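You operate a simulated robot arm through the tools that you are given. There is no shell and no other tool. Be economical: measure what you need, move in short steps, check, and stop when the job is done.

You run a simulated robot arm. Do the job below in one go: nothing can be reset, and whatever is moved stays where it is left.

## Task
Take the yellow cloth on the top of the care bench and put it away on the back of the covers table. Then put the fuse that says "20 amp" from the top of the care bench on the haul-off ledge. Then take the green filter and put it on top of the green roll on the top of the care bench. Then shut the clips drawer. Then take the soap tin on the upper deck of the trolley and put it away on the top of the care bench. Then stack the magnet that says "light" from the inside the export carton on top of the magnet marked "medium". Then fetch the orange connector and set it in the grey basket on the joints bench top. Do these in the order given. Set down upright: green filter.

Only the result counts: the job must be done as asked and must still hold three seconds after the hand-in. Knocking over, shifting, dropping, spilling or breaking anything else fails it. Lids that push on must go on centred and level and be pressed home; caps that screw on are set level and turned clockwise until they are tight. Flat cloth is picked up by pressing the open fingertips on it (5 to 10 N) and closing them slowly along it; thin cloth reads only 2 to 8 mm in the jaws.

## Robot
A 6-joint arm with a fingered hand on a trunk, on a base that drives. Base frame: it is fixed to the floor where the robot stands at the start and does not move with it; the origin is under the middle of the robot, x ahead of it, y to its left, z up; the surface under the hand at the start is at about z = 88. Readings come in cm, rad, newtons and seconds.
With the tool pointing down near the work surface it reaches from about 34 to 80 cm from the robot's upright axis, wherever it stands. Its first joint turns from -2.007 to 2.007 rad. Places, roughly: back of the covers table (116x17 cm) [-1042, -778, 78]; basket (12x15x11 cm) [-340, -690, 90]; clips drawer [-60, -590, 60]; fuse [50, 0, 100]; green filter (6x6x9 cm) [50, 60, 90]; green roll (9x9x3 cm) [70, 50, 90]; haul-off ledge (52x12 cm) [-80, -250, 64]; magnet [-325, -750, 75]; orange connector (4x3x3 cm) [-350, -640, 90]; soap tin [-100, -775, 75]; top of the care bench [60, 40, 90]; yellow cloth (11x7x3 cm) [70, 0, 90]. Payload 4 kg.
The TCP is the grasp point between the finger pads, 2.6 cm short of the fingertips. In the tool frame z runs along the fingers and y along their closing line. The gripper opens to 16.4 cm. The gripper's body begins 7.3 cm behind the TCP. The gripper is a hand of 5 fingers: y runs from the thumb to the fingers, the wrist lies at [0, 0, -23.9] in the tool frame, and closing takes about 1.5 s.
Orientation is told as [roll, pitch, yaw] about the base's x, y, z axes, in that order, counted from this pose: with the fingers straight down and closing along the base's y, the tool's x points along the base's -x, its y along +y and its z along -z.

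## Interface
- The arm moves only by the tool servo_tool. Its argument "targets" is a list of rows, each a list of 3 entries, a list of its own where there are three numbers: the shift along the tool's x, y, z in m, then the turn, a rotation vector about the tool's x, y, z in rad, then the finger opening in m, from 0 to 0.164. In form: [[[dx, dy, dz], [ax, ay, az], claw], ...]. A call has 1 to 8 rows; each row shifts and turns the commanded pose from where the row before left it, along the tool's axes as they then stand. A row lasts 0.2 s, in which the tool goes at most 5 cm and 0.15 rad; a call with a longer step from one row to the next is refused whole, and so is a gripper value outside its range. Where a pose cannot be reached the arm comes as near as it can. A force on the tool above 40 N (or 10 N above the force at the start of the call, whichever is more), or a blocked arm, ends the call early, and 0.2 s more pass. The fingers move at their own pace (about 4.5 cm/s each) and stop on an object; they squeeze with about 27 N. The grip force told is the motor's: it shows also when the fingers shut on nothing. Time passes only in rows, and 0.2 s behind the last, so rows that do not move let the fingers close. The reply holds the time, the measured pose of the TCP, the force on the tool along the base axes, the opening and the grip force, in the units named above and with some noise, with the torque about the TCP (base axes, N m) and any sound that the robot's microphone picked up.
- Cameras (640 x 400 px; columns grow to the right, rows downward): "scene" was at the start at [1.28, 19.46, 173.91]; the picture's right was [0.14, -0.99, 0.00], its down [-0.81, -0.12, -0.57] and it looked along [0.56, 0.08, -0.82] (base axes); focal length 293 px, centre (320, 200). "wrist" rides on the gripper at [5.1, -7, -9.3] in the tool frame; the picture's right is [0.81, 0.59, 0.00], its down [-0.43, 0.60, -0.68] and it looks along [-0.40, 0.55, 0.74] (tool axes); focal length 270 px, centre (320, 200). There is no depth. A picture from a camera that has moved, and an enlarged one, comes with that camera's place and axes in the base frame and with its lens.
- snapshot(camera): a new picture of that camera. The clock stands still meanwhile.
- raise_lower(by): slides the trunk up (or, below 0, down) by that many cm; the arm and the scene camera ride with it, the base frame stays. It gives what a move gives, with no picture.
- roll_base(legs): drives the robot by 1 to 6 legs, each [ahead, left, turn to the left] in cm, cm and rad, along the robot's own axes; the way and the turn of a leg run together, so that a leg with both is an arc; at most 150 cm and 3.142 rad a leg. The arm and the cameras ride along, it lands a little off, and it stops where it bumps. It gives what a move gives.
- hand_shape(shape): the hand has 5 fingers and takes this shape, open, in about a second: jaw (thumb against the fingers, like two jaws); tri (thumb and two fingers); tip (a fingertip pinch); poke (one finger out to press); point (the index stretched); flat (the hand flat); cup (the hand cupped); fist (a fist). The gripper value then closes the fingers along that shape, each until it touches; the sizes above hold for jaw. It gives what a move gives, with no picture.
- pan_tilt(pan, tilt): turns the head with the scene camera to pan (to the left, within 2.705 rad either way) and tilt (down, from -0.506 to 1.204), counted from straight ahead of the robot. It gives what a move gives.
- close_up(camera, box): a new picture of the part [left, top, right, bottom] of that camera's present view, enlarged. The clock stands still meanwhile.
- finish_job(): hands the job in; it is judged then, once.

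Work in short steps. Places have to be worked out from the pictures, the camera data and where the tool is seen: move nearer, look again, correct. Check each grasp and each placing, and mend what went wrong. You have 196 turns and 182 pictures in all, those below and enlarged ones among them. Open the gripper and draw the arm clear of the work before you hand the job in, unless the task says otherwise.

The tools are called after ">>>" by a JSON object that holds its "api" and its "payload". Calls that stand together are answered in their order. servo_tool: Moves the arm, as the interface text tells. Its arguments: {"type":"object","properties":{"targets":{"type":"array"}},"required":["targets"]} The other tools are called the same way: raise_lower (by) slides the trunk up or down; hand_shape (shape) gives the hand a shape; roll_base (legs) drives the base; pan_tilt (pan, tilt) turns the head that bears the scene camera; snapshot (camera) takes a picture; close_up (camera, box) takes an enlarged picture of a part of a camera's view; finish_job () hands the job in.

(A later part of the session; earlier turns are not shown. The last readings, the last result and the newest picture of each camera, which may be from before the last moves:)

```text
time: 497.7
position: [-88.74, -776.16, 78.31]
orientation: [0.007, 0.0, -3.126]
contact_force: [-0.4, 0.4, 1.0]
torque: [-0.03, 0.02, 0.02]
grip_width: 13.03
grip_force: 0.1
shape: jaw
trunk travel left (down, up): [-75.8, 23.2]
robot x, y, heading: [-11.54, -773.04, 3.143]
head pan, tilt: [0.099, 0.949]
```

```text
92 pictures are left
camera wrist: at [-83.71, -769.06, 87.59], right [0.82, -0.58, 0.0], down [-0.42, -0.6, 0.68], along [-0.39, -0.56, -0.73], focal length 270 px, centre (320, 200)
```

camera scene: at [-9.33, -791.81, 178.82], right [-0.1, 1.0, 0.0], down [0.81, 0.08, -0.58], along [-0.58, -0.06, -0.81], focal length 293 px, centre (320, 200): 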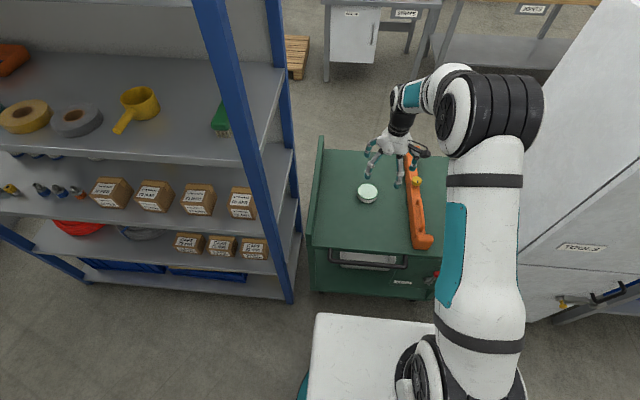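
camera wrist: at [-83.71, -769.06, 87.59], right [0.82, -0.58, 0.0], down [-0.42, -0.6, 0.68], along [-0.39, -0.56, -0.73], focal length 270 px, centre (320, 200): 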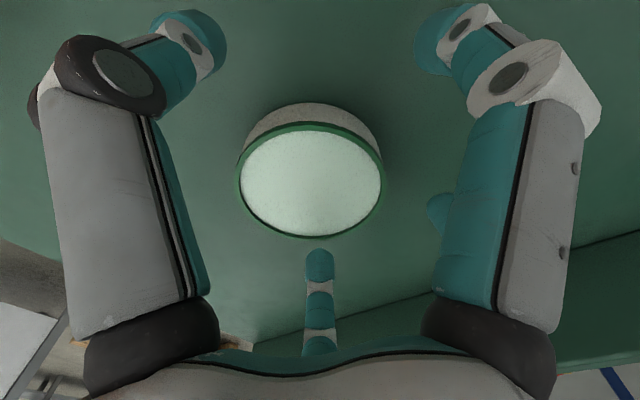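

>>> {"api": "servo_tool", "payload": {"targets": [[[0, 0, 0.003], [0, 0, 0], 0.11], [[0, 0, 0], [0, 0, 0], 0.1], [[0, 0, 0], [0, 0, 0], 0.085], [[0, 0, 0], [0, 0, 0], 0.07], [[0, 0, 0], [0, 0, 0], 0.05], [[0, 0, 0], [0, 0, 0], 0.02], [[0, 0, 0], [0, 0, 0], 0.0], [[0, 0, 0], [0, 0, 0], 0.0]]}}

>>> {"api": "servo_tool", "payload": {"targets": [[[0, 0, -0.01], [0, 0, 0], 0.0], [[0, 0, -0.03], [0, 0, 0], 0.0], [[0, 0, -0.03], [0, 0, 0], 0.0], [[0, 0, 0], [0, 0, 0], 0.0]]}}

>>> {"api": "snapshot", "payload": {"camera": "wrist"}}

>>> {"api": "close_up", "payload": {"camera": "scene", "box": [290, 100, 450, 250]}}

```text
time: 499.5
position: [-88.65, -776.28, 78.14]
orientation: [0.007, -0.004, -3.127]
contact_force: [-0.4, -0.1, -0.1]
torque: [0.0, -0.02, 0.02]
grip_width: 0.01
grip_force: 0.1
shape: jaw
trunk travel left (down, up): [-75.8, 23.2]
robot x, y, heading: [-11.19, -772.56, 3.139]
head pan, tilt: [0.099, 0.949]
```

```text
time: 500.5
position: [-88.76, -776.4, 84.83]
orientation: [0.006, -0.001, -3.129]
contact_force: [0.3, -0.3, -0.2]
torque: [0.0, -0.01, -0.01]
grip_width: 0.0
grip_force: 27.2
shape: jaw
trunk travel left (down, up): [-75.8, 23.2]
robot x, y, heading: [-11.25, -772.78, 3.137]
head pan, tilt: [0.099, 0.949]
```

```text
91 pictures are left
camera wrist: at [-83.75, -769.15, 94.14], right [0.82, -0.58, 0.0], down [-0.42, -0.6, 0.68], along [-0.39, -0.56, -0.73], focal length 270 px, centre (320, 200)
```

wrist: 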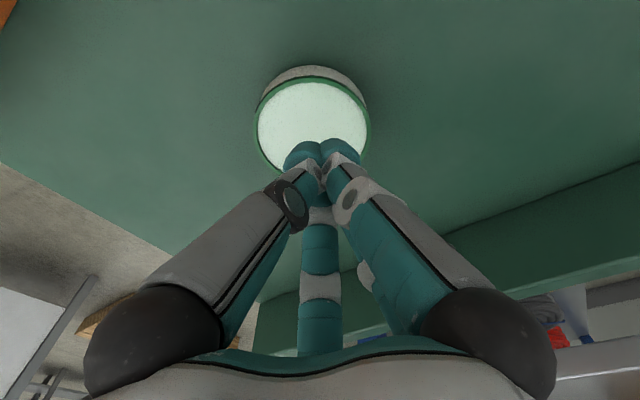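

```text
2.67 times, centred on (370, 175) of scene
camera zoom: at [-12.37, -791.8, 169.82], right [-0.1, 1.0, 0.0], down [0.81, 0.08, -0.58], along [-0.58, -0.06, -0.81], focal length 780 px, centre (187, 267)
```

zoom: 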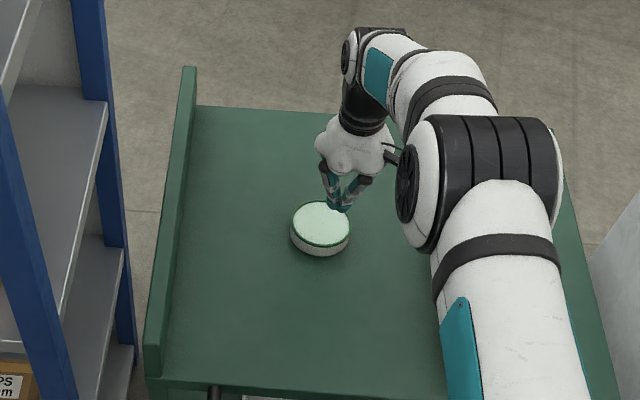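

The fingers closed just above the tin; it lies lower than thought (top ≈ z 74, middle ≈ (-90.5, -777.6)) and wasn't disturbed. I reopen, shift, and lower with the trunk.

>>> {"api": "servo_tool", "payload": {"targets": [[[0, 0, -0.02], [0, 0, 0], 0.13], [[0, 0, -0.02], [0, 0, 0], 0.13], [[-0.009, 0.006, 0], [0, 0, 0], 0.13], [[-0.009, 0.006, 0], [0, 0, 0], 0.13], [[0, 0, 0], [0, 0, 0], 0.13], [[0, 0, 0], [0, 0, 0], 0.13], [[0, 0, 0], [0, 0, 0], 0.13], [[0, 0, 0], [0, 0, 0], 0.13]]}}

>>> {"api": "raise_lower", "payload": {"by": -12}}

>>> {"api": "snapshot", "payload": {"camera": "wrist"}}

```text
time: 502.3
position: [-90.34, -777.29, 88.73]
orientation: [0.005, -0.002, -3.127]
contact_force: [-0.3, 0.1, 0.1]
torque: [0.02, 0.02, 0.01]
grip_width: 13.03
grip_force: 0.1
shape: jaw
trunk travel left (down, up): [-75.8, 23.2]
robot x, y, heading: [-11.14, -772.48, 3.136]
head pan, tilt: [0.099, 0.949]
```

```text
time: 503.8
position: [-90.25, -777.29, 76.73]
orientation: [0.006, -0.001, -3.127]
contact_force: [-0.3, -0.5, 1.0]
torque: [0.0, -0.02, 0.01]
grip_width: 13.03
grip_force: 0.1
shape: jaw
trunk travel left (down, up): [-63.8, 35.2]
robot x, y, heading: [-11.63, -772.76, 3.141]
head pan, tilt: [0.099, 0.949]
```

```text
89 pictures are left
camera wrist: at [-85.33, -770.09, 86.05], right [0.82, -0.58, 0.0], down [-0.42, -0.6, 0.68], along [-0.39, -0.56, -0.73], focal length 270 px, centre (320, 200)
```

wrist: 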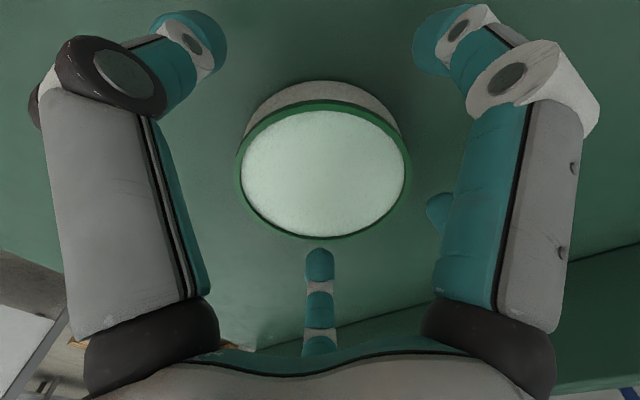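

Now it's centred. I creep down, watching the force for the deck.

>>> {"api": "servo_tool", "payload": {"targets": [[[0, 0, 0.01], [0, 0, 0], 0.13], [[0, 0, 0.01], [0, 0, 0], 0.13], [[0, 0, 0.005], [0, 0, 0], 0.13], [[0, 0, 0], [0, 0, 0], 0.13]]}}

>>> {"api": "servo_tool", "payload": {"targets": [[[0, 0, 0.003], [0, 0, 0], 0.13], [[0, 0, 0.003], [0, 0, 0], 0.13], [[0, 0, 0], [0, 0, 0], 0.13]]}}

```text
time: 504.8
position: [-90.28, -777.43, 74.73]
orientation: [0.006, -0.008, -3.126]
contact_force: [-2.2, 0.4, 17.1]
torque: [0.13, -0.97, 0.03]
grip_width: 12.95
grip_force: 0.1
shape: jaw
trunk travel left (down, up): [-63.8, 35.2]
robot x, y, heading: [-10.81, -772.69, 3.136]
head pan, tilt: [0.099, 0.949]
```

```text
time: 505.4
position: [-90.74, -777.38, 74.51]
orientation: [0.007, -0.013, -3.127]
contact_force: [-0.2, 0.4, 17.4]
torque: [0.15, -1.09, 0.08]
grip_width: 13.02
grip_force: 0.1
shape: jaw
trunk travel left (down, up): [-63.8, 35.2]
robot x, y, heading: [-11.12, -772.55, 3.138]
head pan, tilt: [0.099, 0.949]
stopped in row 2: the force on the tool passed its limit at 43 N (the readings are from after the stop); the commanded pose is now the measured one
```

The deck is at ≈ 72. I back off 4 mm and close.

>>> {"api": "servo_tool", "payload": {"targets": [[[0, 0, -0.004], [0, 0, 0], 0.12], [[0, 0, 0], [0, 0, 0], 0.1], [[0, 0, 0], [0, 0, 0], 0.085], [[0, 0, 0], [0, 0, 0], 0.07], [[0, 0, 0], [0, 0, 0], 0.05], [[0, 0, 0], [0, 0, 0], 0.02], [[0, 0, 0], [0, 0, 0], 0.0], [[0, 0, 0], [0, 0, 0], 0.0]]}}

>>> {"api": "servo_tool", "payload": {"targets": [[[0, 0, -0.01], [0, 0, 0], 0.0], [[0, 0, -0.02], [0, 0, 0], 0.0], [[0, 0, -0.03], [0, 0, 0], 0.0], [[0, 0, -0.04], [0, 0, 0], 0.0], [[0, 0, 0], [0, 0, 0], 0.0]]}}

>>> {"api": "snapshot", "payload": {"camera": "wrist"}}

```text
time: 507.2
position: [-90.46, -777.3, 74.63]
orientation: [0.008, -0.009, -3.127]
contact_force: [0.9, 0.0, 7.1]
torque: [0.18, -0.18, -0.04]
grip_width: 8.44
grip_force: 26.8
shape: jaw
trunk travel left (down, up): [-63.8, 35.2]
robot x, y, heading: [-10.92, -772.49, 3.14]
head pan, tilt: [0.099, 0.949]
```

```text
time: 508.4
position: [-90.44, -777.34, 84.67]
orientation: [0.008, -0.006, -3.128]
contact_force: [-0.7, -0.1, -4.0]
torque: [0.0, 0.04, 0.0]
grip_width: 8.42
grip_force: 26.6
shape: jaw
trunk travel left (down, up): [-63.8, 35.2]
robot x, y, heading: [-10.95, -771.98, 3.142]
head pan, tilt: [0.099, 0.949]
```

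```text
88 pictures are left
camera wrist: at [-85.48, -770.14, 93.99], right [0.82, -0.58, 0.0], down [-0.42, -0.6, 0.68], along [-0.4, -0.56, -0.73], focal length 270 px, centre (320, 200)
```

wrist: 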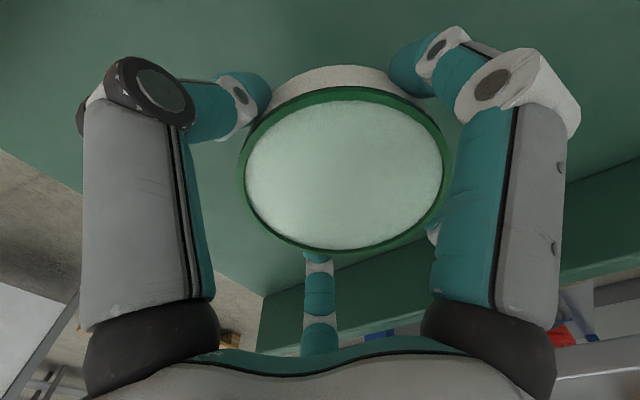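

The tin is held (8.4 cm). I raise, back off, retract the arm and turn north.

>>> {"api": "raise_lower", "payload": {"by": 34}}

>>> {"api": "roll_base", "payload": {"legs": [[-32, 0, 0]]}}

>>> {"api": "servo_tool", "payload": {"targets": [[[0.042, -0.005, 0], [0, 0, 0], 0.0], [[0.042, -0.005, 0], [0, 0, 0], 0.0], [[0.042, -0.005, 0], [0, 0, 0], 0.0], [[0.042, -0.005, 0], [0, 0, 0], 0.0], [[0.042, -0.005, 0], [0, 0, 0], 0.0], [[0.042, -0.005, 0], [0, 0, 0], 0.0]]}}

>>> {"api": "roll_base", "payload": {"legs": [[0, 0, -1.571], [150, 0, 0], [120, 0, 0]]}}

```text
time: 511.7
position: [-90.39, -777.34, 118.79]
orientation: [0.008, -0.009, -3.128]
contact_force: [-0.1, 0.2, -5.0]
torque: [0.01, 0.04, 0.04]
grip_width: 8.41
grip_force: 27.0
shape: jaw
trunk travel left (down, up): [-97.8, 1.2]
robot x, y, heading: [-11.49, -772.58, 3.138]
head pan, tilt: [0.099, 0.949]
```

```text
time: 513.9
position: [-58.28, -777.28, 118.75]
orientation: [0.006, -0.008, -3.132]
contact_force: [-0.5, -0.4, -3.5]
torque: [-0.02, 0.08, 0.03]
grip_width: 8.41
grip_force: 26.7
shape: jaw
trunk travel left (down, up): [-97.8, 1.2]
robot x, y, heading: [21.45, -772.74, 3.137]
head pan, tilt: [0.099, 0.949]
```

```text
time: 515.2
position: [-32.7, -773.75, 118.52]
orientation: [0.006, -0.01, -3.135]
contact_force: [0.2, -0.2, -4.1]
torque: [-0.02, 0.08, 0.04]
grip_width: 8.41
grip_force: 26.9
shape: jaw
trunk travel left (down, up): [-97.8, 1.2]
robot x, y, heading: [20.99, -772.41, 3.133]
head pan, tilt: [0.099, 0.949]
```

```text
time: 532.3
position: [25.35, -447.35, 118.39]
orientation: [0.007, -0.008, 1.566]
contact_force: [-0.3, 0.4, -3.9]
torque: [0.05, 0.0, 0.01]
grip_width: 8.42
grip_force: 27.1
shape: jaw
trunk travel left (down, up): [-97.8, 1.2]
robot x, y, heading: [25.86, -501.81, 1.549]
head pan, tilt: [0.099, 0.949]
```

>>> {"api": "roll_base", "payload": {"legs": [[0, 24, 0.022], [150, 0, 0]]}}

```text
time: 541.0
position: [5.05, -298.27, 118.34]
orientation: [0.007, -0.007, 1.552]
contact_force: [-0.3, -0.4, -3.5]
torque: [0.0, 0.0, 0.04]
grip_width: 8.42
grip_force: 27.4
shape: jaw
trunk travel left (down, up): [-97.8, 1.2]
robot x, y, heading: [4.71, -352.7, 1.537]
head pan, tilt: [0.099, 0.949]
```

>>> {"api": "roll_base", "payload": {"legs": [[0, 3, 0.034], [130, 0, 0], [70, 0, 0], [0, 38, 0]]}}

```text
time: 553.3
position: [-42.11, -101.61, 118.43]
orientation: [0.005, -0.011, 1.614]
contact_force: [0.7, -0.3, -4.7]
torque: [0.07, -0.02, -0.01]
grip_width: 8.4
grip_force: 26.4
shape: jaw
trunk travel left (down, up): [-97.8, 1.2]
robot x, y, heading: [-38.97, -155.58, 1.597]
head pan, tilt: [0.099, 0.949]
```

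>>> {"api": "roll_base", "payload": {"legs": [[0, 0, -0.026], [150, 0, 0], [47, 0, 0], [0, 0, -1.571], [34, 0, 0]]}}

>>> {"api": "pan_tilt", "payload": {"pan": 0.2, "tilt": 1.0}}

>>> {"api": "snapshot", "payload": {"camera": "scene"}}

```text
time: 569.4
position: [47.09, 48.08, 118.44]
orientation: [0.006, -0.007, 0.017]
contact_force: [-0.5, -0.1, -4.3]
torque: [-0.01, -0.01, 0.01]
grip_width: 8.39
grip_force: 26.6
shape: jaw
trunk travel left (down, up): [-97.8, 1.2]
robot x, y, heading: [-6.96, 45.99, 0.002]
head pan, tilt: [0.099, 0.949]
```

```text
time: 570.1
position: [47.03, 47.94, 118.35]
orientation: [0.007, -0.009, 0.017]
contact_force: [-0.4, -0.1, -3.9]
torque: [-0.02, -0.09, -0.03]
grip_width: 8.4
grip_force: 26.6
shape: jaw
trunk travel left (down, up): [-97.8, 1.2]
robot x, y, heading: [-6.84, 46.54, 0.0]
head pan, tilt: [0.201, 1.0]
```

```text
87 pictures are left
camera scene: at [-5.94, 66.11, 191.46], right [0.2, -0.98, 0.0], down [-0.82, -0.17, -0.54], along [0.53, 0.11, -0.84], focal length 293 px, centre (320, 200)
```

scene: 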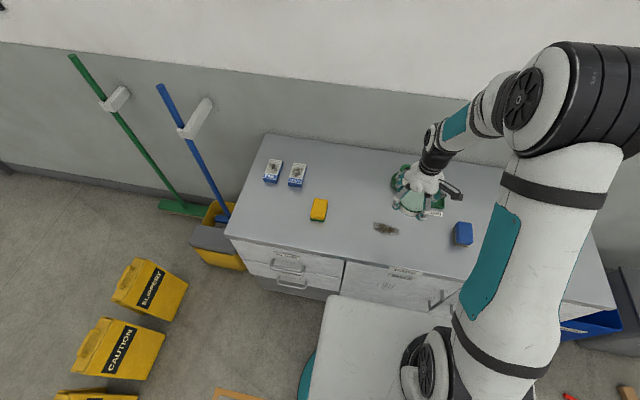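

There is free space at (57, 64), so I move there and lower.

>>> {"api": "servo_tool", "payload": {"targets": [[[-0.025, 0.04, 0], [0, 0, 0], 0.0], [[-0.025, 0.04, 0], [0, 0, 0], 0.0], [[-0.025, 0.04, 0], [0, 0, 0], 0.0], [[-0.025, 0.04, 0], [0, 0, 0], 0.0], [[0, 0, 0.045], [0, 0, 0], 0.0], [[0, 0, 0.045], [0, 0, 0], 0.0], [[0, 0, 0.045], [0, 0, 0], 0.0], [[0, 0, 0], [0, 0, 0], 0.0]]}}

>>> {"api": "snapshot", "payload": {"camera": "wrist"}}

>>> {"api": "close_up", "payload": {"camera": "scene", "box": [280, 130, 460, 260]}}

```text
time: 571.9
position: [56.64, 64.43, 105.29]
orientation: [0.008, -0.009, 0.017]
contact_force: [-0.6, 0.3, -4.6]
torque: [-0.01, -0.07, -0.04]
grip_width: 8.36
grip_force: 26.8
shape: jaw
trunk travel left (down, up): [-97.8, 1.2]
robot x, y, heading: [-7.01, 46.44, -0.005]
head pan, tilt: [0.201, 1.0]
```

```text
86 pictures are left
camera wrist: at [51.61, 57.39, 114.51], right [-0.82, 0.57, 0.0], down [0.42, 0.6, 0.68], along [0.39, 0.56, -0.73], focal length 270 px, centre (320, 200)
```

wrist: 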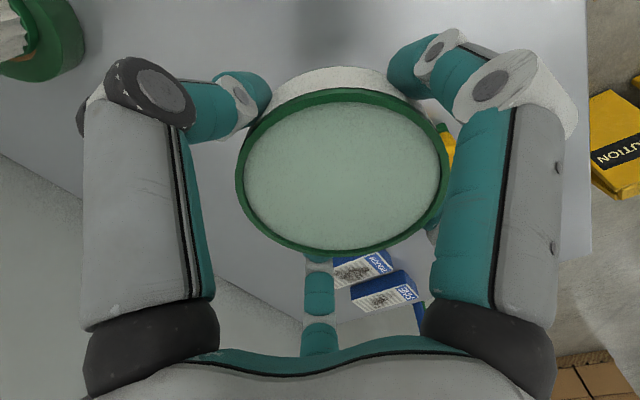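

```text
3.08 times, centred on (370, 195) of scene
camera zoom: at [-6.03, 66.11, 191.46], right [0.2, -0.98, 0.0], down [-0.82, -0.17, -0.54], along [0.53, 0.11, -0.84], focal length 900 px, centre (166, 215)
```

zoom: 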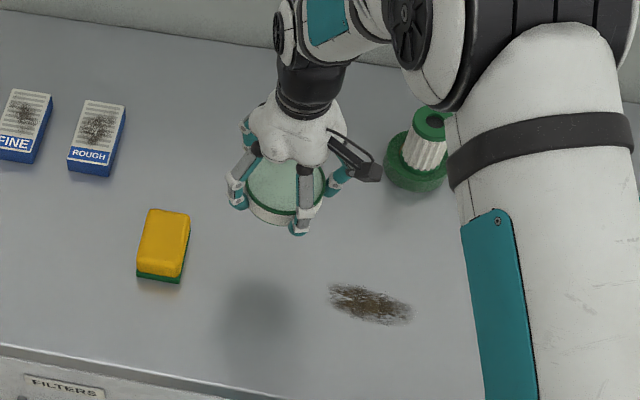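

>>> {"api": "servo_tool", "payload": {"targets": [[[0, -0.015, 0.03], [0, 0, 0], 0.0], [[0, 0, 0.04], [0, 0, 0], 0.0], [[0, 0, 0.04], [0, 0, 0], 0.0], [[0, 0, 0.025], [0, 0, 0], 0.0], [[0, 0, 0.006], [0, 0, 0], 0.0], [[0, 0, 0.004], [0, 0, 0], 0.0], [[0, 0, 0.003], [0, 0, 0], 0.0], [[0, 0, 0.003], [0, 0, 0], 0.0]]}}

```text
time: 573.7
position: [57.1, 62.93, 90.77]
orientation: [0.008, -0.014, 0.016]
contact_force: [-9.2, -0.6, 26.4]
torque: [-0.14, 1.02, -0.05]
grip_width: 8.33
grip_force: 26.8
shape: jaw
trunk travel left (down, up): [-97.8, 1.2]
robot x, y, heading: [-7.18, 46.31, -0.0]
head pan, tilt: [0.201, 1.0]
stopped in row 8: the force on the tool passed its limit at 42 N (the readings are from after the stop); the commanded pose is now the measured one
```

Contact with the bench. I ease up slightly, open, and lift.

>>> {"api": "servo_tool", "payload": {"targets": [[[0, 0, -0.001], [0, 0, 0], 0.0], [[0, 0, 0], [0, 0, 0], 0.09], [[0, 0, 0], [0, 0, 0], 0.1], [[0, 0, 0], [0, 0, 0], 0.105], [[0, 0, 0], [0, 0, 0], 0.105], [[0, 0, -0.02], [0, 0, 0], 0.105], [[0, 0, -0.04], [0, 0, 0], 0.105], [[0, 0, -0.045], [0, 0, 0], 0.105]]}}

>>> {"api": "servo_tool", "payload": {"targets": [[[0, 0, -0.045], [0, 0, 0], 0.06], [[0, 0, -0.045], [0, 0, 0], 0.06], [[0, 0, -0.045], [0, 0, 0], 0.06], [[0.02, -0.04, 0], [0, 0, 0], 0.06], [[0.02, -0.04, 0], [0, 0, 0], 0.06], [[0.02, -0.04, 0], [0, 0, 0], 0.06], [[0.02, -0.04, 0], [0, 0, 0], 0.06]]}}

>>> {"api": "snapshot", "payload": {"camera": "scene"}}

```text
time: 575.5
position: [56.95, 62.68, 100.85]
orientation: [0.007, -0.01, 0.016]
contact_force: [-0.3, 0.4, -0.7]
torque: [0.01, -0.05, 0.03]
grip_width: 10.46
grip_force: 0.2
shape: jaw
trunk travel left (down, up): [-97.8, 1.2]
robot x, y, heading: [-6.87, 46.5, -0.002]
head pan, tilt: [0.201, 1.0]
```

```text
time: 577.1
position: [49.07, 46.54, 114.22]
orientation: [0.008, -0.012, 0.015]
contact_force: [-0.3, 0.6, -0.2]
torque: [-0.01, 0.0, 0.03]
grip_width: 6.0
grip_force: 0.2
shape: jaw
trunk travel left (down, up): [-97.8, 1.2]
robot x, y, heading: [-7.13, 45.97, -0.003]
head pan, tilt: [0.201, 1.0]
```

```text
84 pictures are left
camera scene: at [-6.08, 65.93, 191.48], right [0.2, -0.98, 0.0], down [-0.82, -0.17, -0.54], along [0.53, 0.11, -0.84], focal length 293 px, centre (320, 200)
```

scene: 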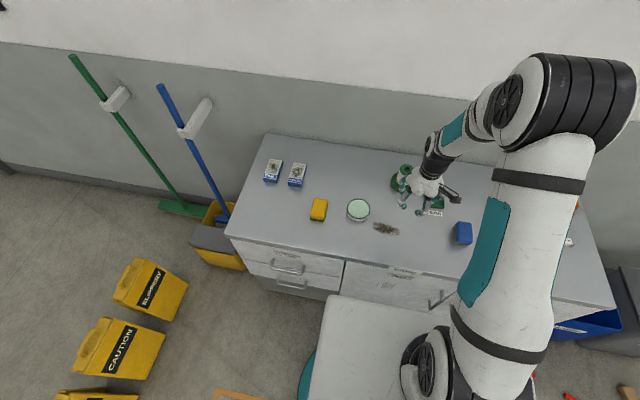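

The soap tin is placed. Now the magnets: I drive back through the gate and west towards the joints bench.

>>> {"api": "roll_base", "payload": {"legs": [[-32, 0, 0], [0, 0, -1.571], [150, 0, 0], [48, 0, 0]]}}

```text
time: 592.7
position: [-48.52, -209.4, 114.12]
orientation: [0.006, -0.012, -1.596]
contact_force: [-0.6, 0.5, -0.4]
torque: [-0.03, 0.02, 0.04]
grip_width: 6.01
grip_force: 0.1
shape: jaw
trunk travel left (down, up): [-97.8, 1.2]
robot x, y, heading: [-46.7, -153.52, -1.613]
head pan, tilt: [0.201, 1.0]
```

>>> {"api": "roll_base", "payload": {"legs": [[0, 49, 0], [0, 0, 0.042], [130, 0, 0], [60, 0, 0]]}}

```text
time: 605.0
position: [10.19, -399.19, 114.26]
orientation: [0.006, -0.011, -1.531]
contact_force: [-0.1, 0.4, -0.7]
torque: [0.03, -0.01, -0.01]
grip_width: 6.02
grip_force: 0.1
shape: jaw
trunk travel left (down, up): [-97.8, 1.2]
robot x, y, heading: [8.5, -343.21, -1.55]
head pan, tilt: [0.201, 1.0]
```

>>> {"api": "roll_base", "payload": {"legs": [[0, -30, 0], [0, 0, -1.59], [150, 0, 0], [60, 0, 0]]}}

>>> {"api": "pan_tilt", "payload": {"pan": 0.9, "tilt": 0.45}}

>>> {"api": "snapshot", "payload": {"camera": "scene"}}

>>> {"api": "close_up", "payload": {"camera": "scene", "box": [200, 60, 520, 260]}}

```text
time: 621.0
position: [-288.53, -347.43, 114.13]
orientation: [0.007, -0.01, -3.117]
contact_force: [-0.7, 0.1, -0.6]
torque: [0.01, -0.02, -0.02]
grip_width: 6.04
grip_force: 0.0
shape: jaw
trunk travel left (down, up): [-97.8, 1.2]
robot x, y, heading: [-232.82, -346.22, -3.128]
head pan, tilt: [0.201, 1.0]
```

```text
time: 622.0
position: [-288.46, -347.47, 114.25]
orientation: [0.007, -0.009, -3.117]
contact_force: [0.7, 0.5, 0.0]
torque: [-0.01, -0.03, 0.02]
grip_width: 6.03
grip_force: 0.1
shape: jaw
trunk travel left (down, up): [-97.8, 1.2]
robot x, y, heading: [-232.72, -346.57, -3.13]
head pan, tilt: [0.901, 0.45]
```

```text
83 pictures are left
camera scene: at [-231.77, -372.45, 196.01], right [-0.79, 0.62, 0.0], down [0.27, 0.34, -0.9], along [-0.55, -0.71, -0.44], focal length 293 px, centre (320, 200)
```

scene: 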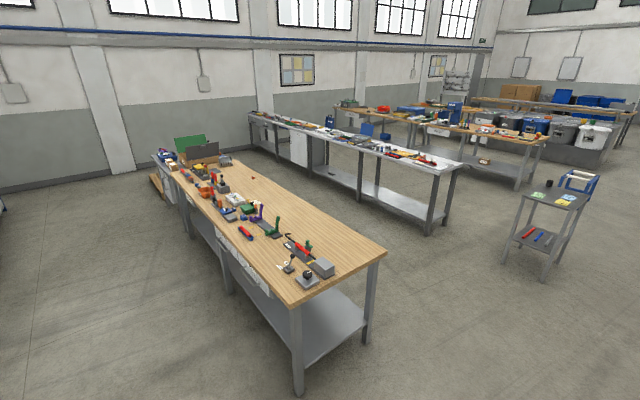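

```text
2.00 times, centred on (360, 160) of scene
camera zoom: at [-231.77, -372.45, 196.01], right [-0.79, 0.62, 0.0], down [0.27, 0.34, -0.9], along [-0.55, -0.71, -0.44], focal length 585 px, centre (240, 280)
```

zoom: 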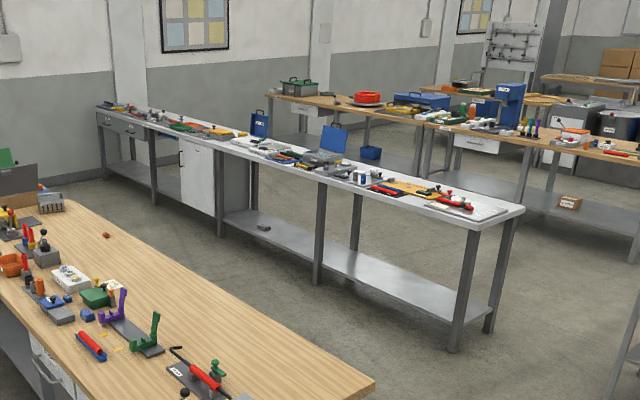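

The lone orange piece at (-345, -630) is the connector and the grey basket is at (-341, -693). I'll enter the aisle west of the bench (x ≈ -428) and face east.

>>> {"api": "roll_base", "payload": {"legs": [[150, 0, 0], [46, 0, -0.01], [0, 0, 1.571], [150, 0, 0]]}}

>>> {"api": "pan_tilt", "payload": {"pan": 0.4, "tilt": 0.55}}

>>> {"api": "snapshot", "payload": {"camera": "scene"}}

```text
time: 642.7
position: [-425.68, -548.44, 114.08]
orientation: [0.007, -0.01, -1.5]
contact_force: [-0.4, 0.7, 0.3]
torque: [0.02, -0.04, 0.0]
grip_width: 6.04
grip_force: 0.0
shape: jaw
trunk travel left (down, up): [-97.8, 1.2]
robot x, y, heading: [-429.0, -492.37, -1.516]
head pan, tilt: [0.901, 0.45]
```

```text
time: 643.7
position: [-425.67, -548.5, 114.12]
orientation: [0.006, -0.01, -1.502]
contact_force: [0.1, 0.4, 0.3]
torque: [0.0, 0.0, 0.03]
grip_width: 6.03
grip_force: 0.0
shape: jaw
trunk travel left (down, up): [-97.8, 1.2]
robot x, y, heading: [-429.4, -492.42, -1.517]
head pan, tilt: [0.4, 0.55]
```

```text
81 pictures are left
camera scene: at [-406.8, -493.71, 195.12], right [-0.9, -0.44, 0.0], down [-0.23, 0.47, -0.85], along [0.37, -0.77, -0.52], focal length 293 px, centre (320, 200)
```

scene: 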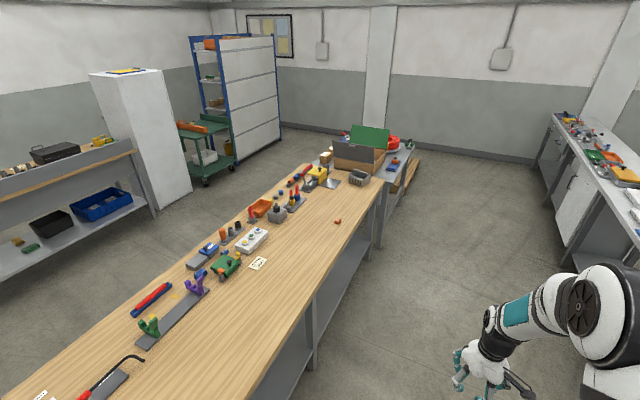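

>>> {"api": "roll_base", "payload": {"legs": [[0, 0, -0.054], [150, 0, 0], [38, 0, 0], [0, 0, 1.571]]}}

>>> {"api": "pan_tilt", "payload": {"pan": -0.15, "tilt": 0.8}}

>>> {"api": "snapshot", "payload": {"camera": "scene"}}

```text
time: 657.5
position: [-373.02, -680.65, 114.27]
orientation: [0.008, -0.011, 0.039]
contact_force: [-0.4, 0.0, 0.1]
torque: [0.0, 0.02, 0.01]
grip_width: 6.01
grip_force: 0.1
shape: jaw
trunk travel left (down, up): [-97.8, 1.2]
robot x, y, heading: [-429.42, -682.33, 0.021]
head pan, tilt: [0.4, 0.55]
```

```text
time: 658.4
position: [-373.12, -680.63, 114.07]
orientation: [0.005, -0.012, 0.039]
contact_force: [0.3, -0.8, -0.5]
torque: [-0.02, 0.01, 0.0]
grip_width: 6.04
grip_force: 0.1
shape: jaw
trunk travel left (down, up): [-97.8, 1.2]
robot x, y, heading: [-429.34, -681.95, 0.021]
head pan, tilt: [-0.15, 0.799]
```

```text
80 pictures are left
camera scene: at [-427.48, -664.93, 192.98], right [-0.13, -0.99, 0.0], down [-0.71, 0.09, -0.7], along [0.69, -0.09, -0.72], focal length 293 px, centre (320, 200)
```

scene: 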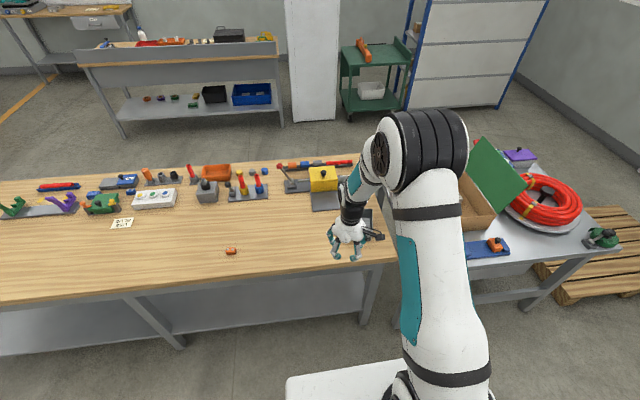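

The export carton with open flaps is to the right, on the lower grey table. I strafe right 55 cm and look into it.

>>> {"api": "roll_base", "payload": {"legs": [[0, -56, -0.021]]}}

>>> {"api": "pan_tilt", "payload": {"pan": 0.0, "tilt": 0.9}}

>>> {"api": "snapshot", "payload": {"camera": "scene"}}

>>> {"api": "snapshot", "payload": {"camera": "wrist"}}

```text
time: 661.6
position: [-372.89, -736.61, 114.2]
orientation: [0.008, -0.011, 0.005]
contact_force: [0.4, -0.1, -0.7]
torque: [0.01, -0.03, 0.02]
grip_width: 6.02
grip_force: 0.1
shape: jaw
trunk travel left (down, up): [-97.8, 1.2]
robot x, y, heading: [-428.91, -735.78, -0.011]
head pan, tilt: [-0.15, 0.799]
```

```text
time: 662.3
position: [-372.88, -736.56, 114.18]
orientation: [0.006, -0.011, 0.003]
contact_force: [0.2, -0.4, 0.5]
torque: [-0.03, -0.02, 0.02]
grip_width: 6.04
grip_force: 0.0
shape: jaw
trunk travel left (down, up): [-97.8, 1.2]
robot x, y, heading: [-428.77, -735.89, -0.011]
head pan, tilt: [0.0, 0.901]
```

```text
79 pictures are left
camera scene: at [-427.07, -717.75, 192.19], right [-0.01, -1.0, 0.0], down [-0.78, 0.01, -0.62], along [0.62, -0.01, -0.78], focal length 293 px, centre (320, 200)
```

scene: 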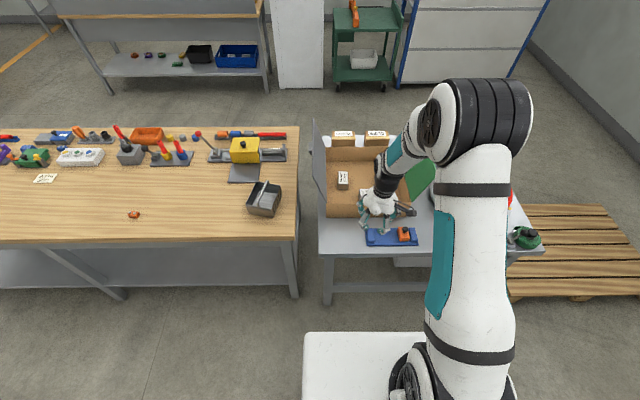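

```text
78 pictures are left
camera wrist: at [-378.07, -743.42, 123.41], right [-0.81, 0.58, 0.0], down [0.42, 0.59, 0.69], along [0.4, 0.56, -0.73], focal length 270 px, centre (320, 200)
```

wrist: 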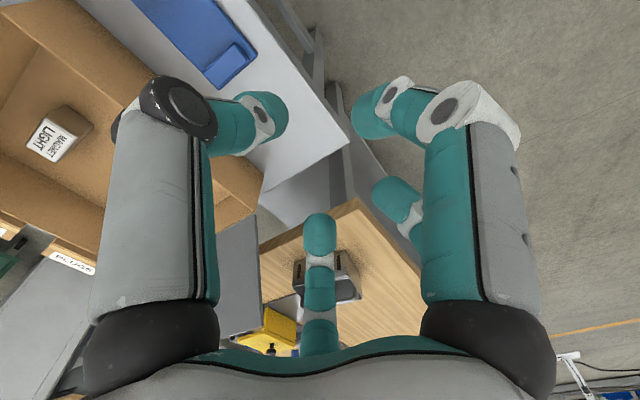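

>>> {"api": "close_up", "payload": {"camera": "scene", "box": [300, 110, 460, 260]}}

>>> {"api": "close_up", "payload": {"camera": "wrist", "box": [0, 60, 140, 260]}}

```text
2.67 times, centred on (380, 185) of scene
camera zoom: at [-427.07, -717.75, 192.19], right [-0.01, -1.0, 0.0], down [-0.78, 0.01, -0.62], along [0.62, -0.01, -0.78], focal length 780 px, centre (160, 240)
```

zoom: 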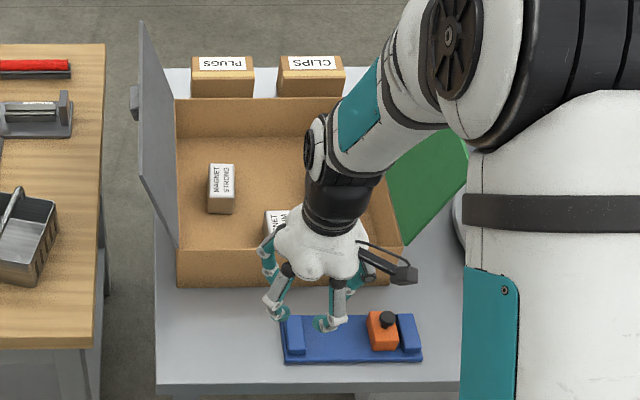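

```text
2.00 times, centred on (70, 160) of wrist
camera zoom: at [-378.07, -743.42, 123.41], right [-0.81, 0.58, 0.0], down [0.42, 0.59, 0.69], along [0.4, 0.56, -0.73], focal length 541 px, centre (820, 280)
```

zoom: 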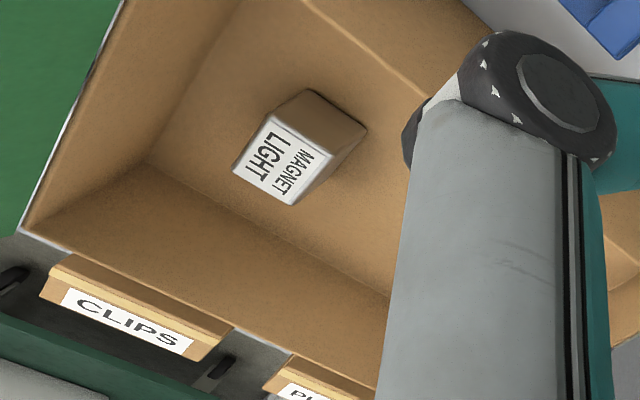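

The carton holds the strong, medium and light magnets. I drive forward 20 cm, then look down with the wrist camera from above the carton.

>>> {"api": "roll_base", "payload": {"legs": [[20, 0, 0.011]]}}

>>> {"api": "servo_tool", "payload": {"targets": [[[-0.02, -0.045, 0], [0, 0, 0], 0.06], [[-0.02, -0.045, 0], [0, 0, 0], 0.06], [[-0.02, -0.045, 0], [0, 0, 0], 0.06], [[-0.02, -0.045, 0], [0, 0, 0], 0.06], [[-0.02, -0.045, 0], [0, 0, 0], 0.06], [[0, 0, 0], [0, 0, 0], 0.06]]}}

>>> {"api": "snapshot", "payload": {"camera": "wrist"}}

>>> {"api": "pan_tilt", "payload": {"pan": 0.0, "tilt": 1.1}}

>>> {"api": "snapshot", "payload": {"camera": "scene"}}

```text
time: 663.9
position: [-352.78, -735.77, 114.09]
orientation: [0.007, -0.01, 0.017]
contact_force: [0.3, 0.4, -0.5]
torque: [0.03, 0.02, 0.0]
grip_width: 6.03
grip_force: 0.2
shape: jaw
trunk travel left (down, up): [-97.8, 1.2]
robot x, y, heading: [-408.72, -736.55, -0.005]
head pan, tilt: [0.0, 0.901]
```

```text
time: 665.3
position: [-342.47, -758.35, 114.22]
orientation: [0.007, -0.013, 0.018]
contact_force: [-0.6, -0.1, -0.1]
torque: [-0.01, 0.0, -0.02]
grip_width: 6.05
grip_force: 0.2
shape: jaw
trunk travel left (down, up): [-97.8, 1.2]
robot x, y, heading: [-408.9, -736.17, 0.0]
head pan, tilt: [0.0, 0.901]
```

```text
75 pictures are left
camera wrist: at [-347.45, -765.34, 123.38], right [-0.82, 0.57, -0.01], down [0.41, 0.6, 0.69], along [0.4, 0.56, -0.73], focal length 270 px, centre (320, 200)
```

wrist: 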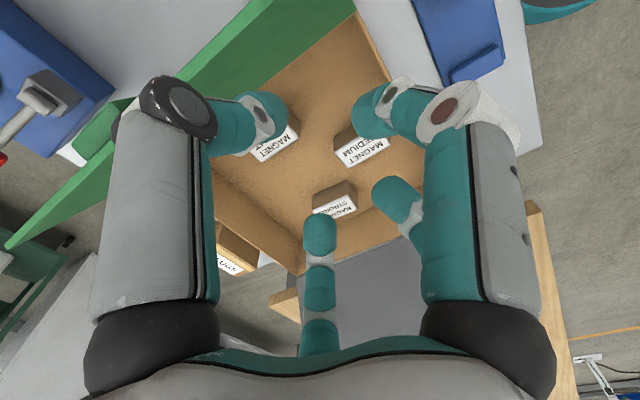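

```text
time: 666.0
position: [-342.53, -758.41, 114.1]
orientation: [0.007, -0.012, 0.017]
contact_force: [-0.3, -0.4, 0.3]
torque: [0.03, -0.01, 0.02]
grip_width: 6.04
grip_force: 0.0
shape: jaw
trunk travel left (down, up): [-97.8, 1.2]
robot x, y, heading: [-408.97, -736.24, -0.002]
head pan, tilt: [0.0, 1.1]
```

```text
74 pictures are left
camera scene: at [-408.39, -717.9, 190.81], right [0.0, -1.0, 0.0], down [-0.89, 0.0, -0.45], along [0.45, 0.0, -0.89], focal length 293 px, centre (320, 200)
```

scene: 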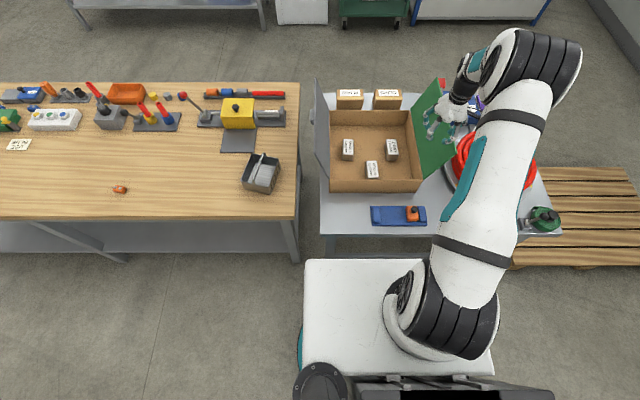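

>>> {"api": "close_up", "payload": {"camera": "scene", "box": [310, 75, 470, 215]}}

```text
2.86 times, centred on (390, 145) of scene
camera zoom: at [-408.39, -717.9, 190.81], right [0.0, -1.0, 0.0], down [-0.89, 0.0, -0.45], along [0.45, 0.0, -0.89], focal length 836 px, centre (120, 357)
```

zoom: 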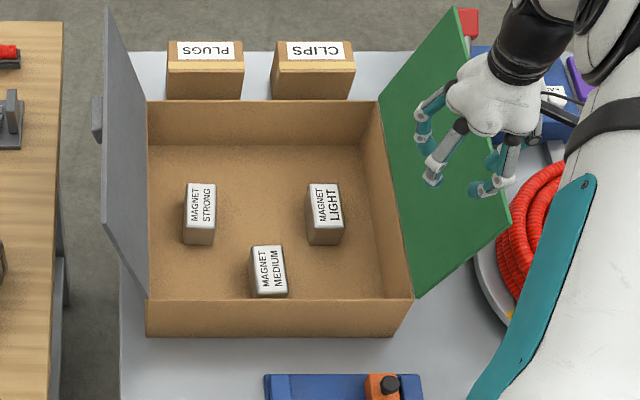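

Triangulated: the LIGHT magnet is at (-326.9, -750.1), MEDIUM at (-338.3, -740.3), with tops at z ≈ 83. I move the hand over, with the base shifted 12 cm right and 3 cm ahead for reach, and lower the trunk.

>>> {"api": "servo_tool", "payload": {"targets": [[[0, 0.042, 0], [0, 0, 0], 0.1], [[0, 0.042, 0], [0, 0, 0], 0.1], [[0, 0.042, 0], [0, 0, 0], 0.1], [[0, 0.042, 0], [0, 0, 0], 0.1], [[0, 0.035, 0], [0, 0, 0], 0.1], [[0, 0, 0], [0, 0.011, 0.016], 0.1]]}}

>>> {"api": "roll_base", "payload": {"legs": [[3, -12, 0]]}}

>>> {"api": "raise_lower", "payload": {"by": -14}}

>>> {"api": "snapshot", "payload": {"camera": "wrist"}}

```text
time: 667.4
position: [-342.73, -738.09, 114.01]
orientation: [0.01, -0.001, 0.003]
contact_force: [0.5, -0.4, -0.3]
torque: [0.0, -0.02, -0.02]
grip_width: 9.95
grip_force: 0.2
shape: jaw
trunk travel left (down, up): [-97.8, 1.2]
robot x, y, heading: [-409.23, -736.79, -0.002]
head pan, tilt: [0.0, 1.1]
```

```text
time: 668.6
position: [-339.55, -750.28, 114.01]
orientation: [0.009, -0.001, 0.0]
contact_force: [-0.2, -0.9, 0.5]
torque: [0.02, -0.02, 0.05]
grip_width: 9.97
grip_force: 0.0
shape: jaw
trunk travel left (down, up): [-97.8, 1.2]
robot x, y, heading: [-405.87, -748.28, -0.002]
head pan, tilt: [0.0, 1.1]
```

```text
time: 670.3
position: [-339.58, -750.08, 100.0]
orientation: [0.007, -0.001, 0.001]
contact_force: [-0.1, 0.4, -0.2]
torque: [0.02, 0.01, -0.01]
grip_width: 9.96
grip_force: 0.1
shape: jaw
trunk travel left (down, up): [-83.8, 15.2]
robot x, y, heading: [-405.59, -748.1, -0.0]
head pan, tilt: [0.0, 1.1]
```

```text
72 pictures are left
camera wrist: at [-344.64, -757.05, 109.28], right [-0.81, 0.59, 0.0], down [0.43, 0.59, 0.68], along [0.4, 0.55, -0.73], focal length 270 px, centre (320, 200)
```

wrist: 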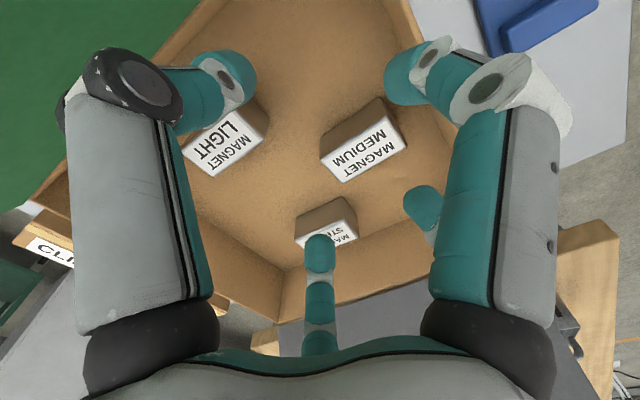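

>>> {"api": "servo_tool", "payload": {"targets": [[[-0.042, -0.002, 0], [0, 0, 0], 0.1], [[-0.042, -0.002, 0], [0, 0, 0], 0.1], [[-0.042, 0, 0], [0, 0, 0], 0.1], [[0, 0, 0], [0, 0, 0], 0.1]]}}

>>> {"api": "snapshot", "payload": {"camera": "wrist"}}

>>> {"api": "close_up", "payload": {"camera": "scene", "box": [260, 60, 420, 220]}}

```text
time: 671.3
position: [-326.86, -750.58, 99.88]
orientation: [0.007, 0.0, 0.0]
contact_force: [-0.4, 0.1, 0.6]
torque: [0.01, -0.02, 0.02]
grip_width: 9.97
grip_force: 0.1
shape: jaw
trunk travel left (down, up): [-83.8, 15.2]
robot x, y, heading: [-405.71, -748.07, -0.001]
head pan, tilt: [0.0, 1.1]
```

```text
71 pictures are left
camera wrist: at [-331.91, -757.49, 109.17], right [-0.81, 0.59, 0.0], down [0.43, 0.59, 0.68], along [0.4, 0.55, -0.73], focal length 270 px, centre (320, 200)
```

wrist: 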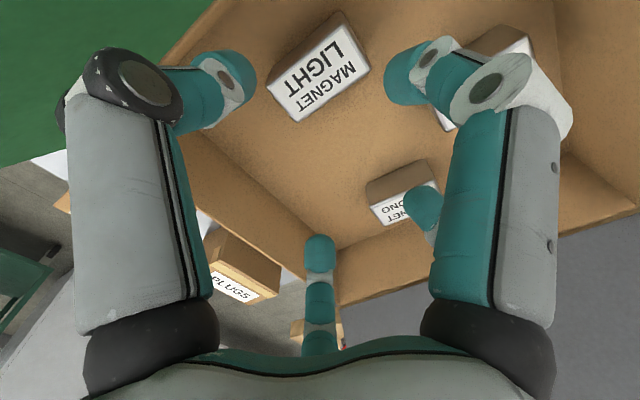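

```text
2.50 times, centred on (340, 140) of scene
camera zoom: at [-405.49, -729.84, 176.81], right [0.0, -1.0, 0.0], down [-0.89, 0.0, -0.45], along [0.45, 0.0, -0.89], focal length 731 px, centre (270, 350)
```

zoom: 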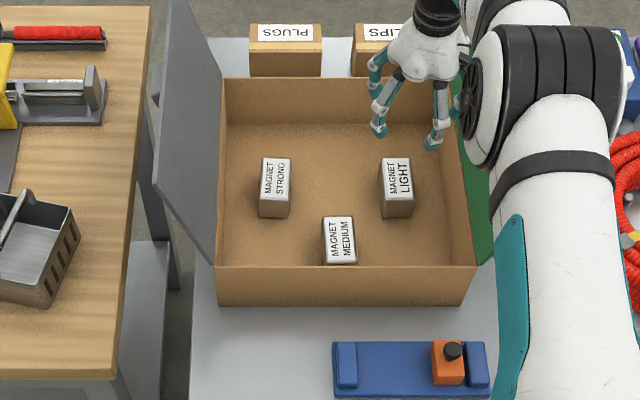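

The hand is over LIGHT. I lower with the trunk into the carton and check.

>>> {"api": "raise_lower", "payload": {"by": -14}}

>>> {"api": "snapshot", "payload": {"camera": "wrist"}}

```text
time: 673.0
position: [-326.81, -750.56, 85.77]
orientation: [0.008, 0.001, 0.0]
contact_force: [-0.1, 0.7, 0.7]
torque: [0.0, -0.01, -0.01]
grip_width: 9.96
grip_force: 0.1
shape: jaw
trunk travel left (down, up): [-69.8, 29.2]
robot x, y, heading: [-405.56, -748.14, 0.003]
head pan, tilt: [0.0, 1.1]
```

```text
69 pictures are left
camera wrist: at [-331.82, -757.5, 95.13], right [-0.81, 0.59, 0.0], down [0.43, 0.59, 0.68], along [0.4, 0.55, -0.73], focal length 270 px, centre (320, 200)
```

wrist: 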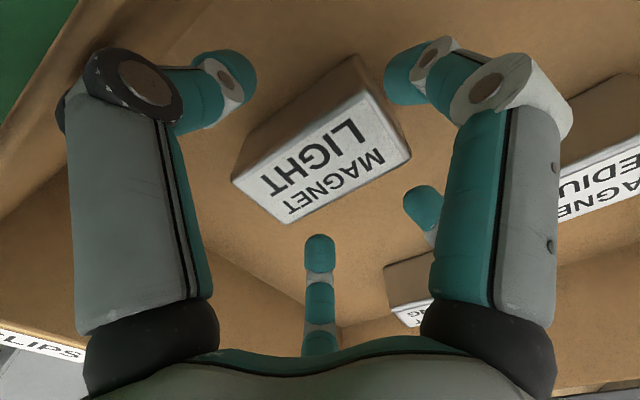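

>>> {"api": "servo_tool", "payload": {"targets": [[[0, 0.001, 0.02], [0, 0, 0], 0.1], [[0, 0, 0.02], [0, 0, 0], 0.1], [[0, 0, 0.01], [0, 0, 0], 0.1], [[0, 0, 0.003], [0, 0, 0], 0.1], [[0, 0, 0], [0, 0, 0], 0.1]]}}

>>> {"api": "snapshot", "payload": {"camera": "wrist"}}

```text
time: 674.2
position: [-326.43, -750.32, 81.37]
orientation: [0.007, -0.015, 0.002]
contact_force: [-3.4, 1.1, 19.1]
torque: [-0.01, 1.01, 0.03]
grip_width: 10.07
grip_force: 0.0
shape: jaw
trunk travel left (down, up): [-69.8, 29.2]
robot x, y, heading: [-406.0, -748.17, 0.006]
head pan, tilt: [0.0, 1.1]
stopped in row 5: the force on the tool passed its limit at 41 N (the readings are from after the stop); the commanded pose is now the measured one
```

```text
68 pictures are left
camera wrist: at [-331.54, -757.39, 90.6], right [-0.81, 0.59, -0.01], down [0.42, 0.59, 0.69], along [0.41, 0.55, -0.73], focal length 270 px, centre (320, 200)
```

wrist: 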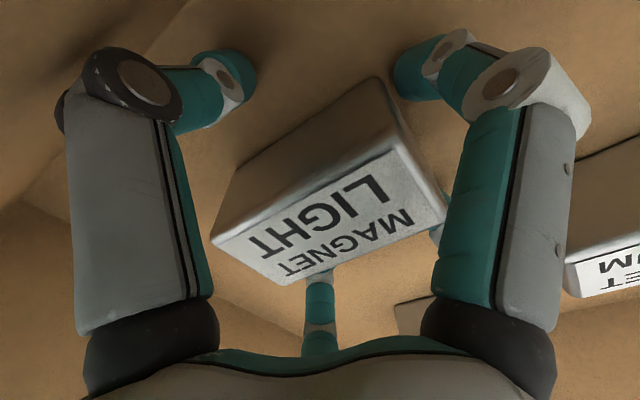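

The fingertips touch the carton floor. I back off 4 mm and close.

>>> {"api": "servo_tool", "payload": {"targets": [[[0, 0, -0.004], [0, 0, 0], 0.09], [[0, 0, 0], [0, 0, 0], 0.07], [[0, 0, 0], [0, 0, 0], 0.06], [[0, 0, 0], [0, 0, 0], 0.05], [[0, 0, 0], [0, 0, 0], 0.03], [[0, 0, 0], [0, 0, 0], 0.0], [[0, 0, 0], [0, 0, 0], 0.0], [[0, 0, 0], [0, 0, 0], 0.0]]}}

>>> {"api": "snapshot", "payload": {"camera": "wrist"}}

```text
time: 676.0
position: [-326.61, -750.39, 81.46]
orientation: [0.006, -0.009, 0.0]
contact_force: [-3.1, -1.2, 4.6]
torque: [-0.24, 0.34, -0.01]
grip_width: 5.99
grip_force: 26.9
shape: jaw
trunk travel left (down, up): [-69.8, 29.2]
robot x, y, heading: [-406.12, -748.63, 0.003]
head pan, tilt: [0.0, 1.1]
```

```text
67 pictures are left
camera wrist: at [-331.64, -757.38, 90.65], right [-0.81, 0.59, 0.0], down [0.43, 0.59, 0.69], along [0.4, 0.55, -0.73], focal length 270 px, centre (320, 200)
```

wrist: 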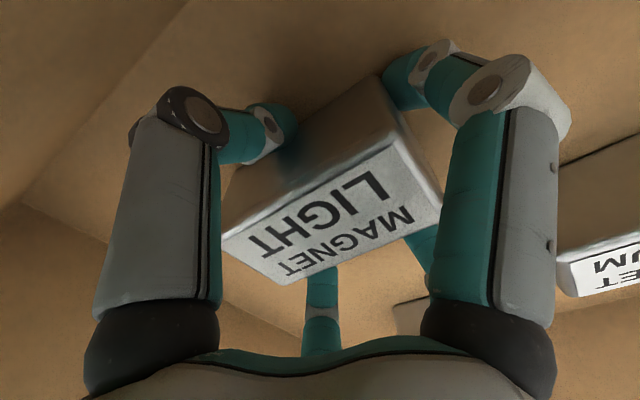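

Gripped at 6.0 cm. I lift and check.

>>> {"api": "servo_tool", "payload": {"targets": [[[0, 0, -0.01], [0, 0, 0], 0.0], [[0, 0, -0.02], [0, 0, 0], 0.0], [[0, 0, -0.03], [0, 0, 0], 0.0], [[0, 0, -0.04], [0, 0, 0], 0.0], [[0, 0, -0.04], [0, 0, 0], 0.0], [[0, 0, 0], [0, 0, 0], 0.0]]}}

>>> {"api": "snapshot", "payload": {"camera": "wrist"}}

>>> {"api": "close_up", "payload": {"camera": "scene", "box": [260, 60, 420, 220]}}

```text
time: 677.4
position: [-326.67, -750.61, 95.07]
orientation: [0.007, -0.007, 0.0]
contact_force: [0.6, -0.2, -4.5]
torque: [0.02, -0.01, 0.0]
grip_width: 5.95
grip_force: 26.7
shape: jaw
trunk travel left (down, up): [-69.8, 29.2]
robot x, y, heading: [-406.02, -748.34, 0.003]
head pan, tilt: [0.0, 1.1]
```

```text
66 pictures are left
camera wrist: at [-331.74, -757.52, 104.35], right [-0.81, 0.59, 0.0], down [0.43, 0.59, 0.68], along [0.4, 0.55, -0.73], focal length 270 px, centre (320, 200)
```

wrist: 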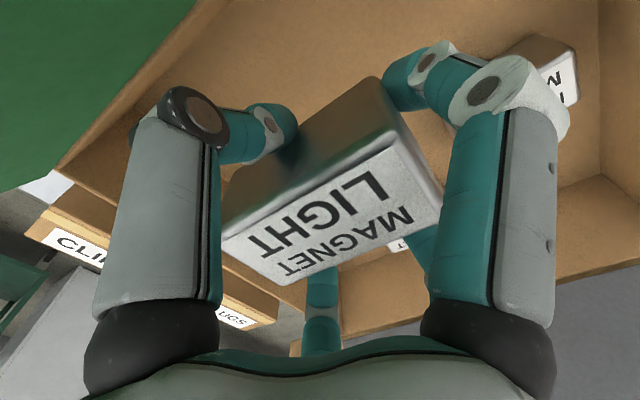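

```text
2.50 times, centred on (340, 140) of scene
camera zoom: at [-405.25, -729.84, 162.8], right [0.0, -1.0, 0.0], down [-0.89, 0.0, -0.45], along [0.45, 0.0, -0.89], focal length 731 px, centre (270, 350)
```

zoom: 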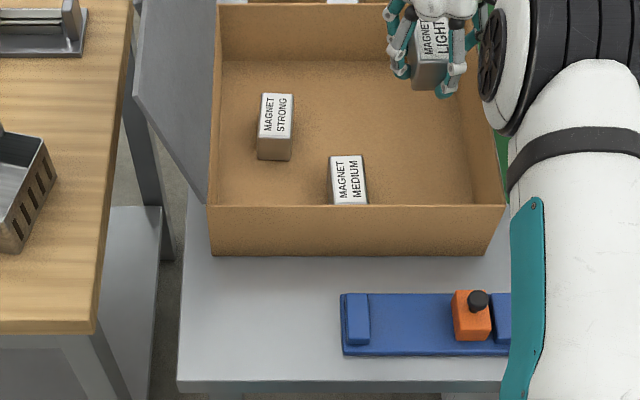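

LIGHT is held. I move it above MEDIUM at (-338.5, -740.4).

>>> {"api": "servo_tool", "payload": {"targets": [[[0.03, 0.0255, 0], [0, 0, 0], 0.0], [[0.03, 0.0255, 0], [0, 0, 0], 0.0], [[0.03, 0.0255, 0], [0, 0, 0], 0.0], [[0.03, 0.0255, 0], [0, 0.007, 0], 0.0], [[0, 0, 0], [0, 0, 0], 0.0]]}}

>>> {"api": "snapshot", "payload": {"camera": "wrist"}}

>>> {"api": "close_up", "payload": {"camera": "scene", "box": [260, 60, 420, 220]}}

```text
time: 678.6
position: [-338.52, -740.24, 95.33]
orientation: [0.008, -0.002, 0.0]
contact_force: [-0.2, 0.9, -4.6]
torque: [0.0, 0.02, 0.02]
grip_width: 5.94
grip_force: 27.4
shape: jaw
trunk travel left (down, up): [-69.8, 29.2]
robot x, y, heading: [-405.79, -748.11, 0.002]
head pan, tilt: [0.0, 1.1]
```

```text
64 pictures are left
camera wrist: at [-343.43, -747.12, 104.53], right [-0.81, 0.59, 0.0], down [0.43, 0.59, 0.68], along [0.4, 0.55, -0.73], focal length 270 px, centre (320, 200)
```

wrist: 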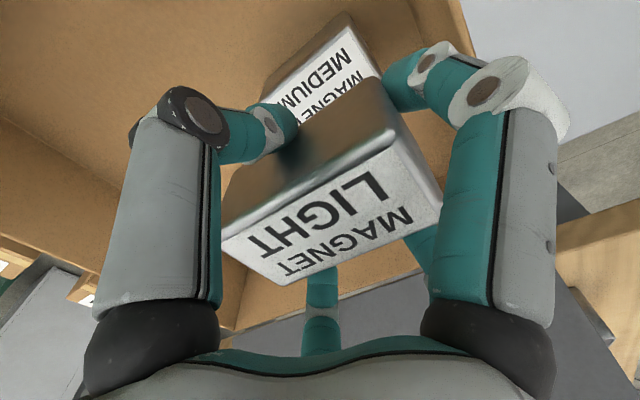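

```text
2.50 times, centred on (340, 140) of scene
camera zoom: at [-405.25, -729.85, 162.8], right [0.0, -1.0, 0.0], down [-0.89, 0.0, -0.45], along [0.45, 0.0, -0.89], focal length 731 px, centre (270, 350)
```

zoom: 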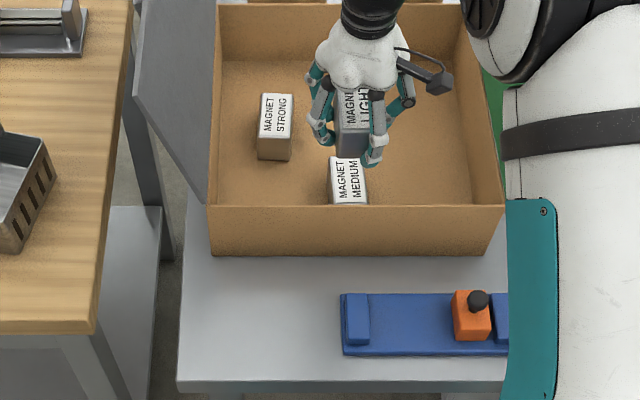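

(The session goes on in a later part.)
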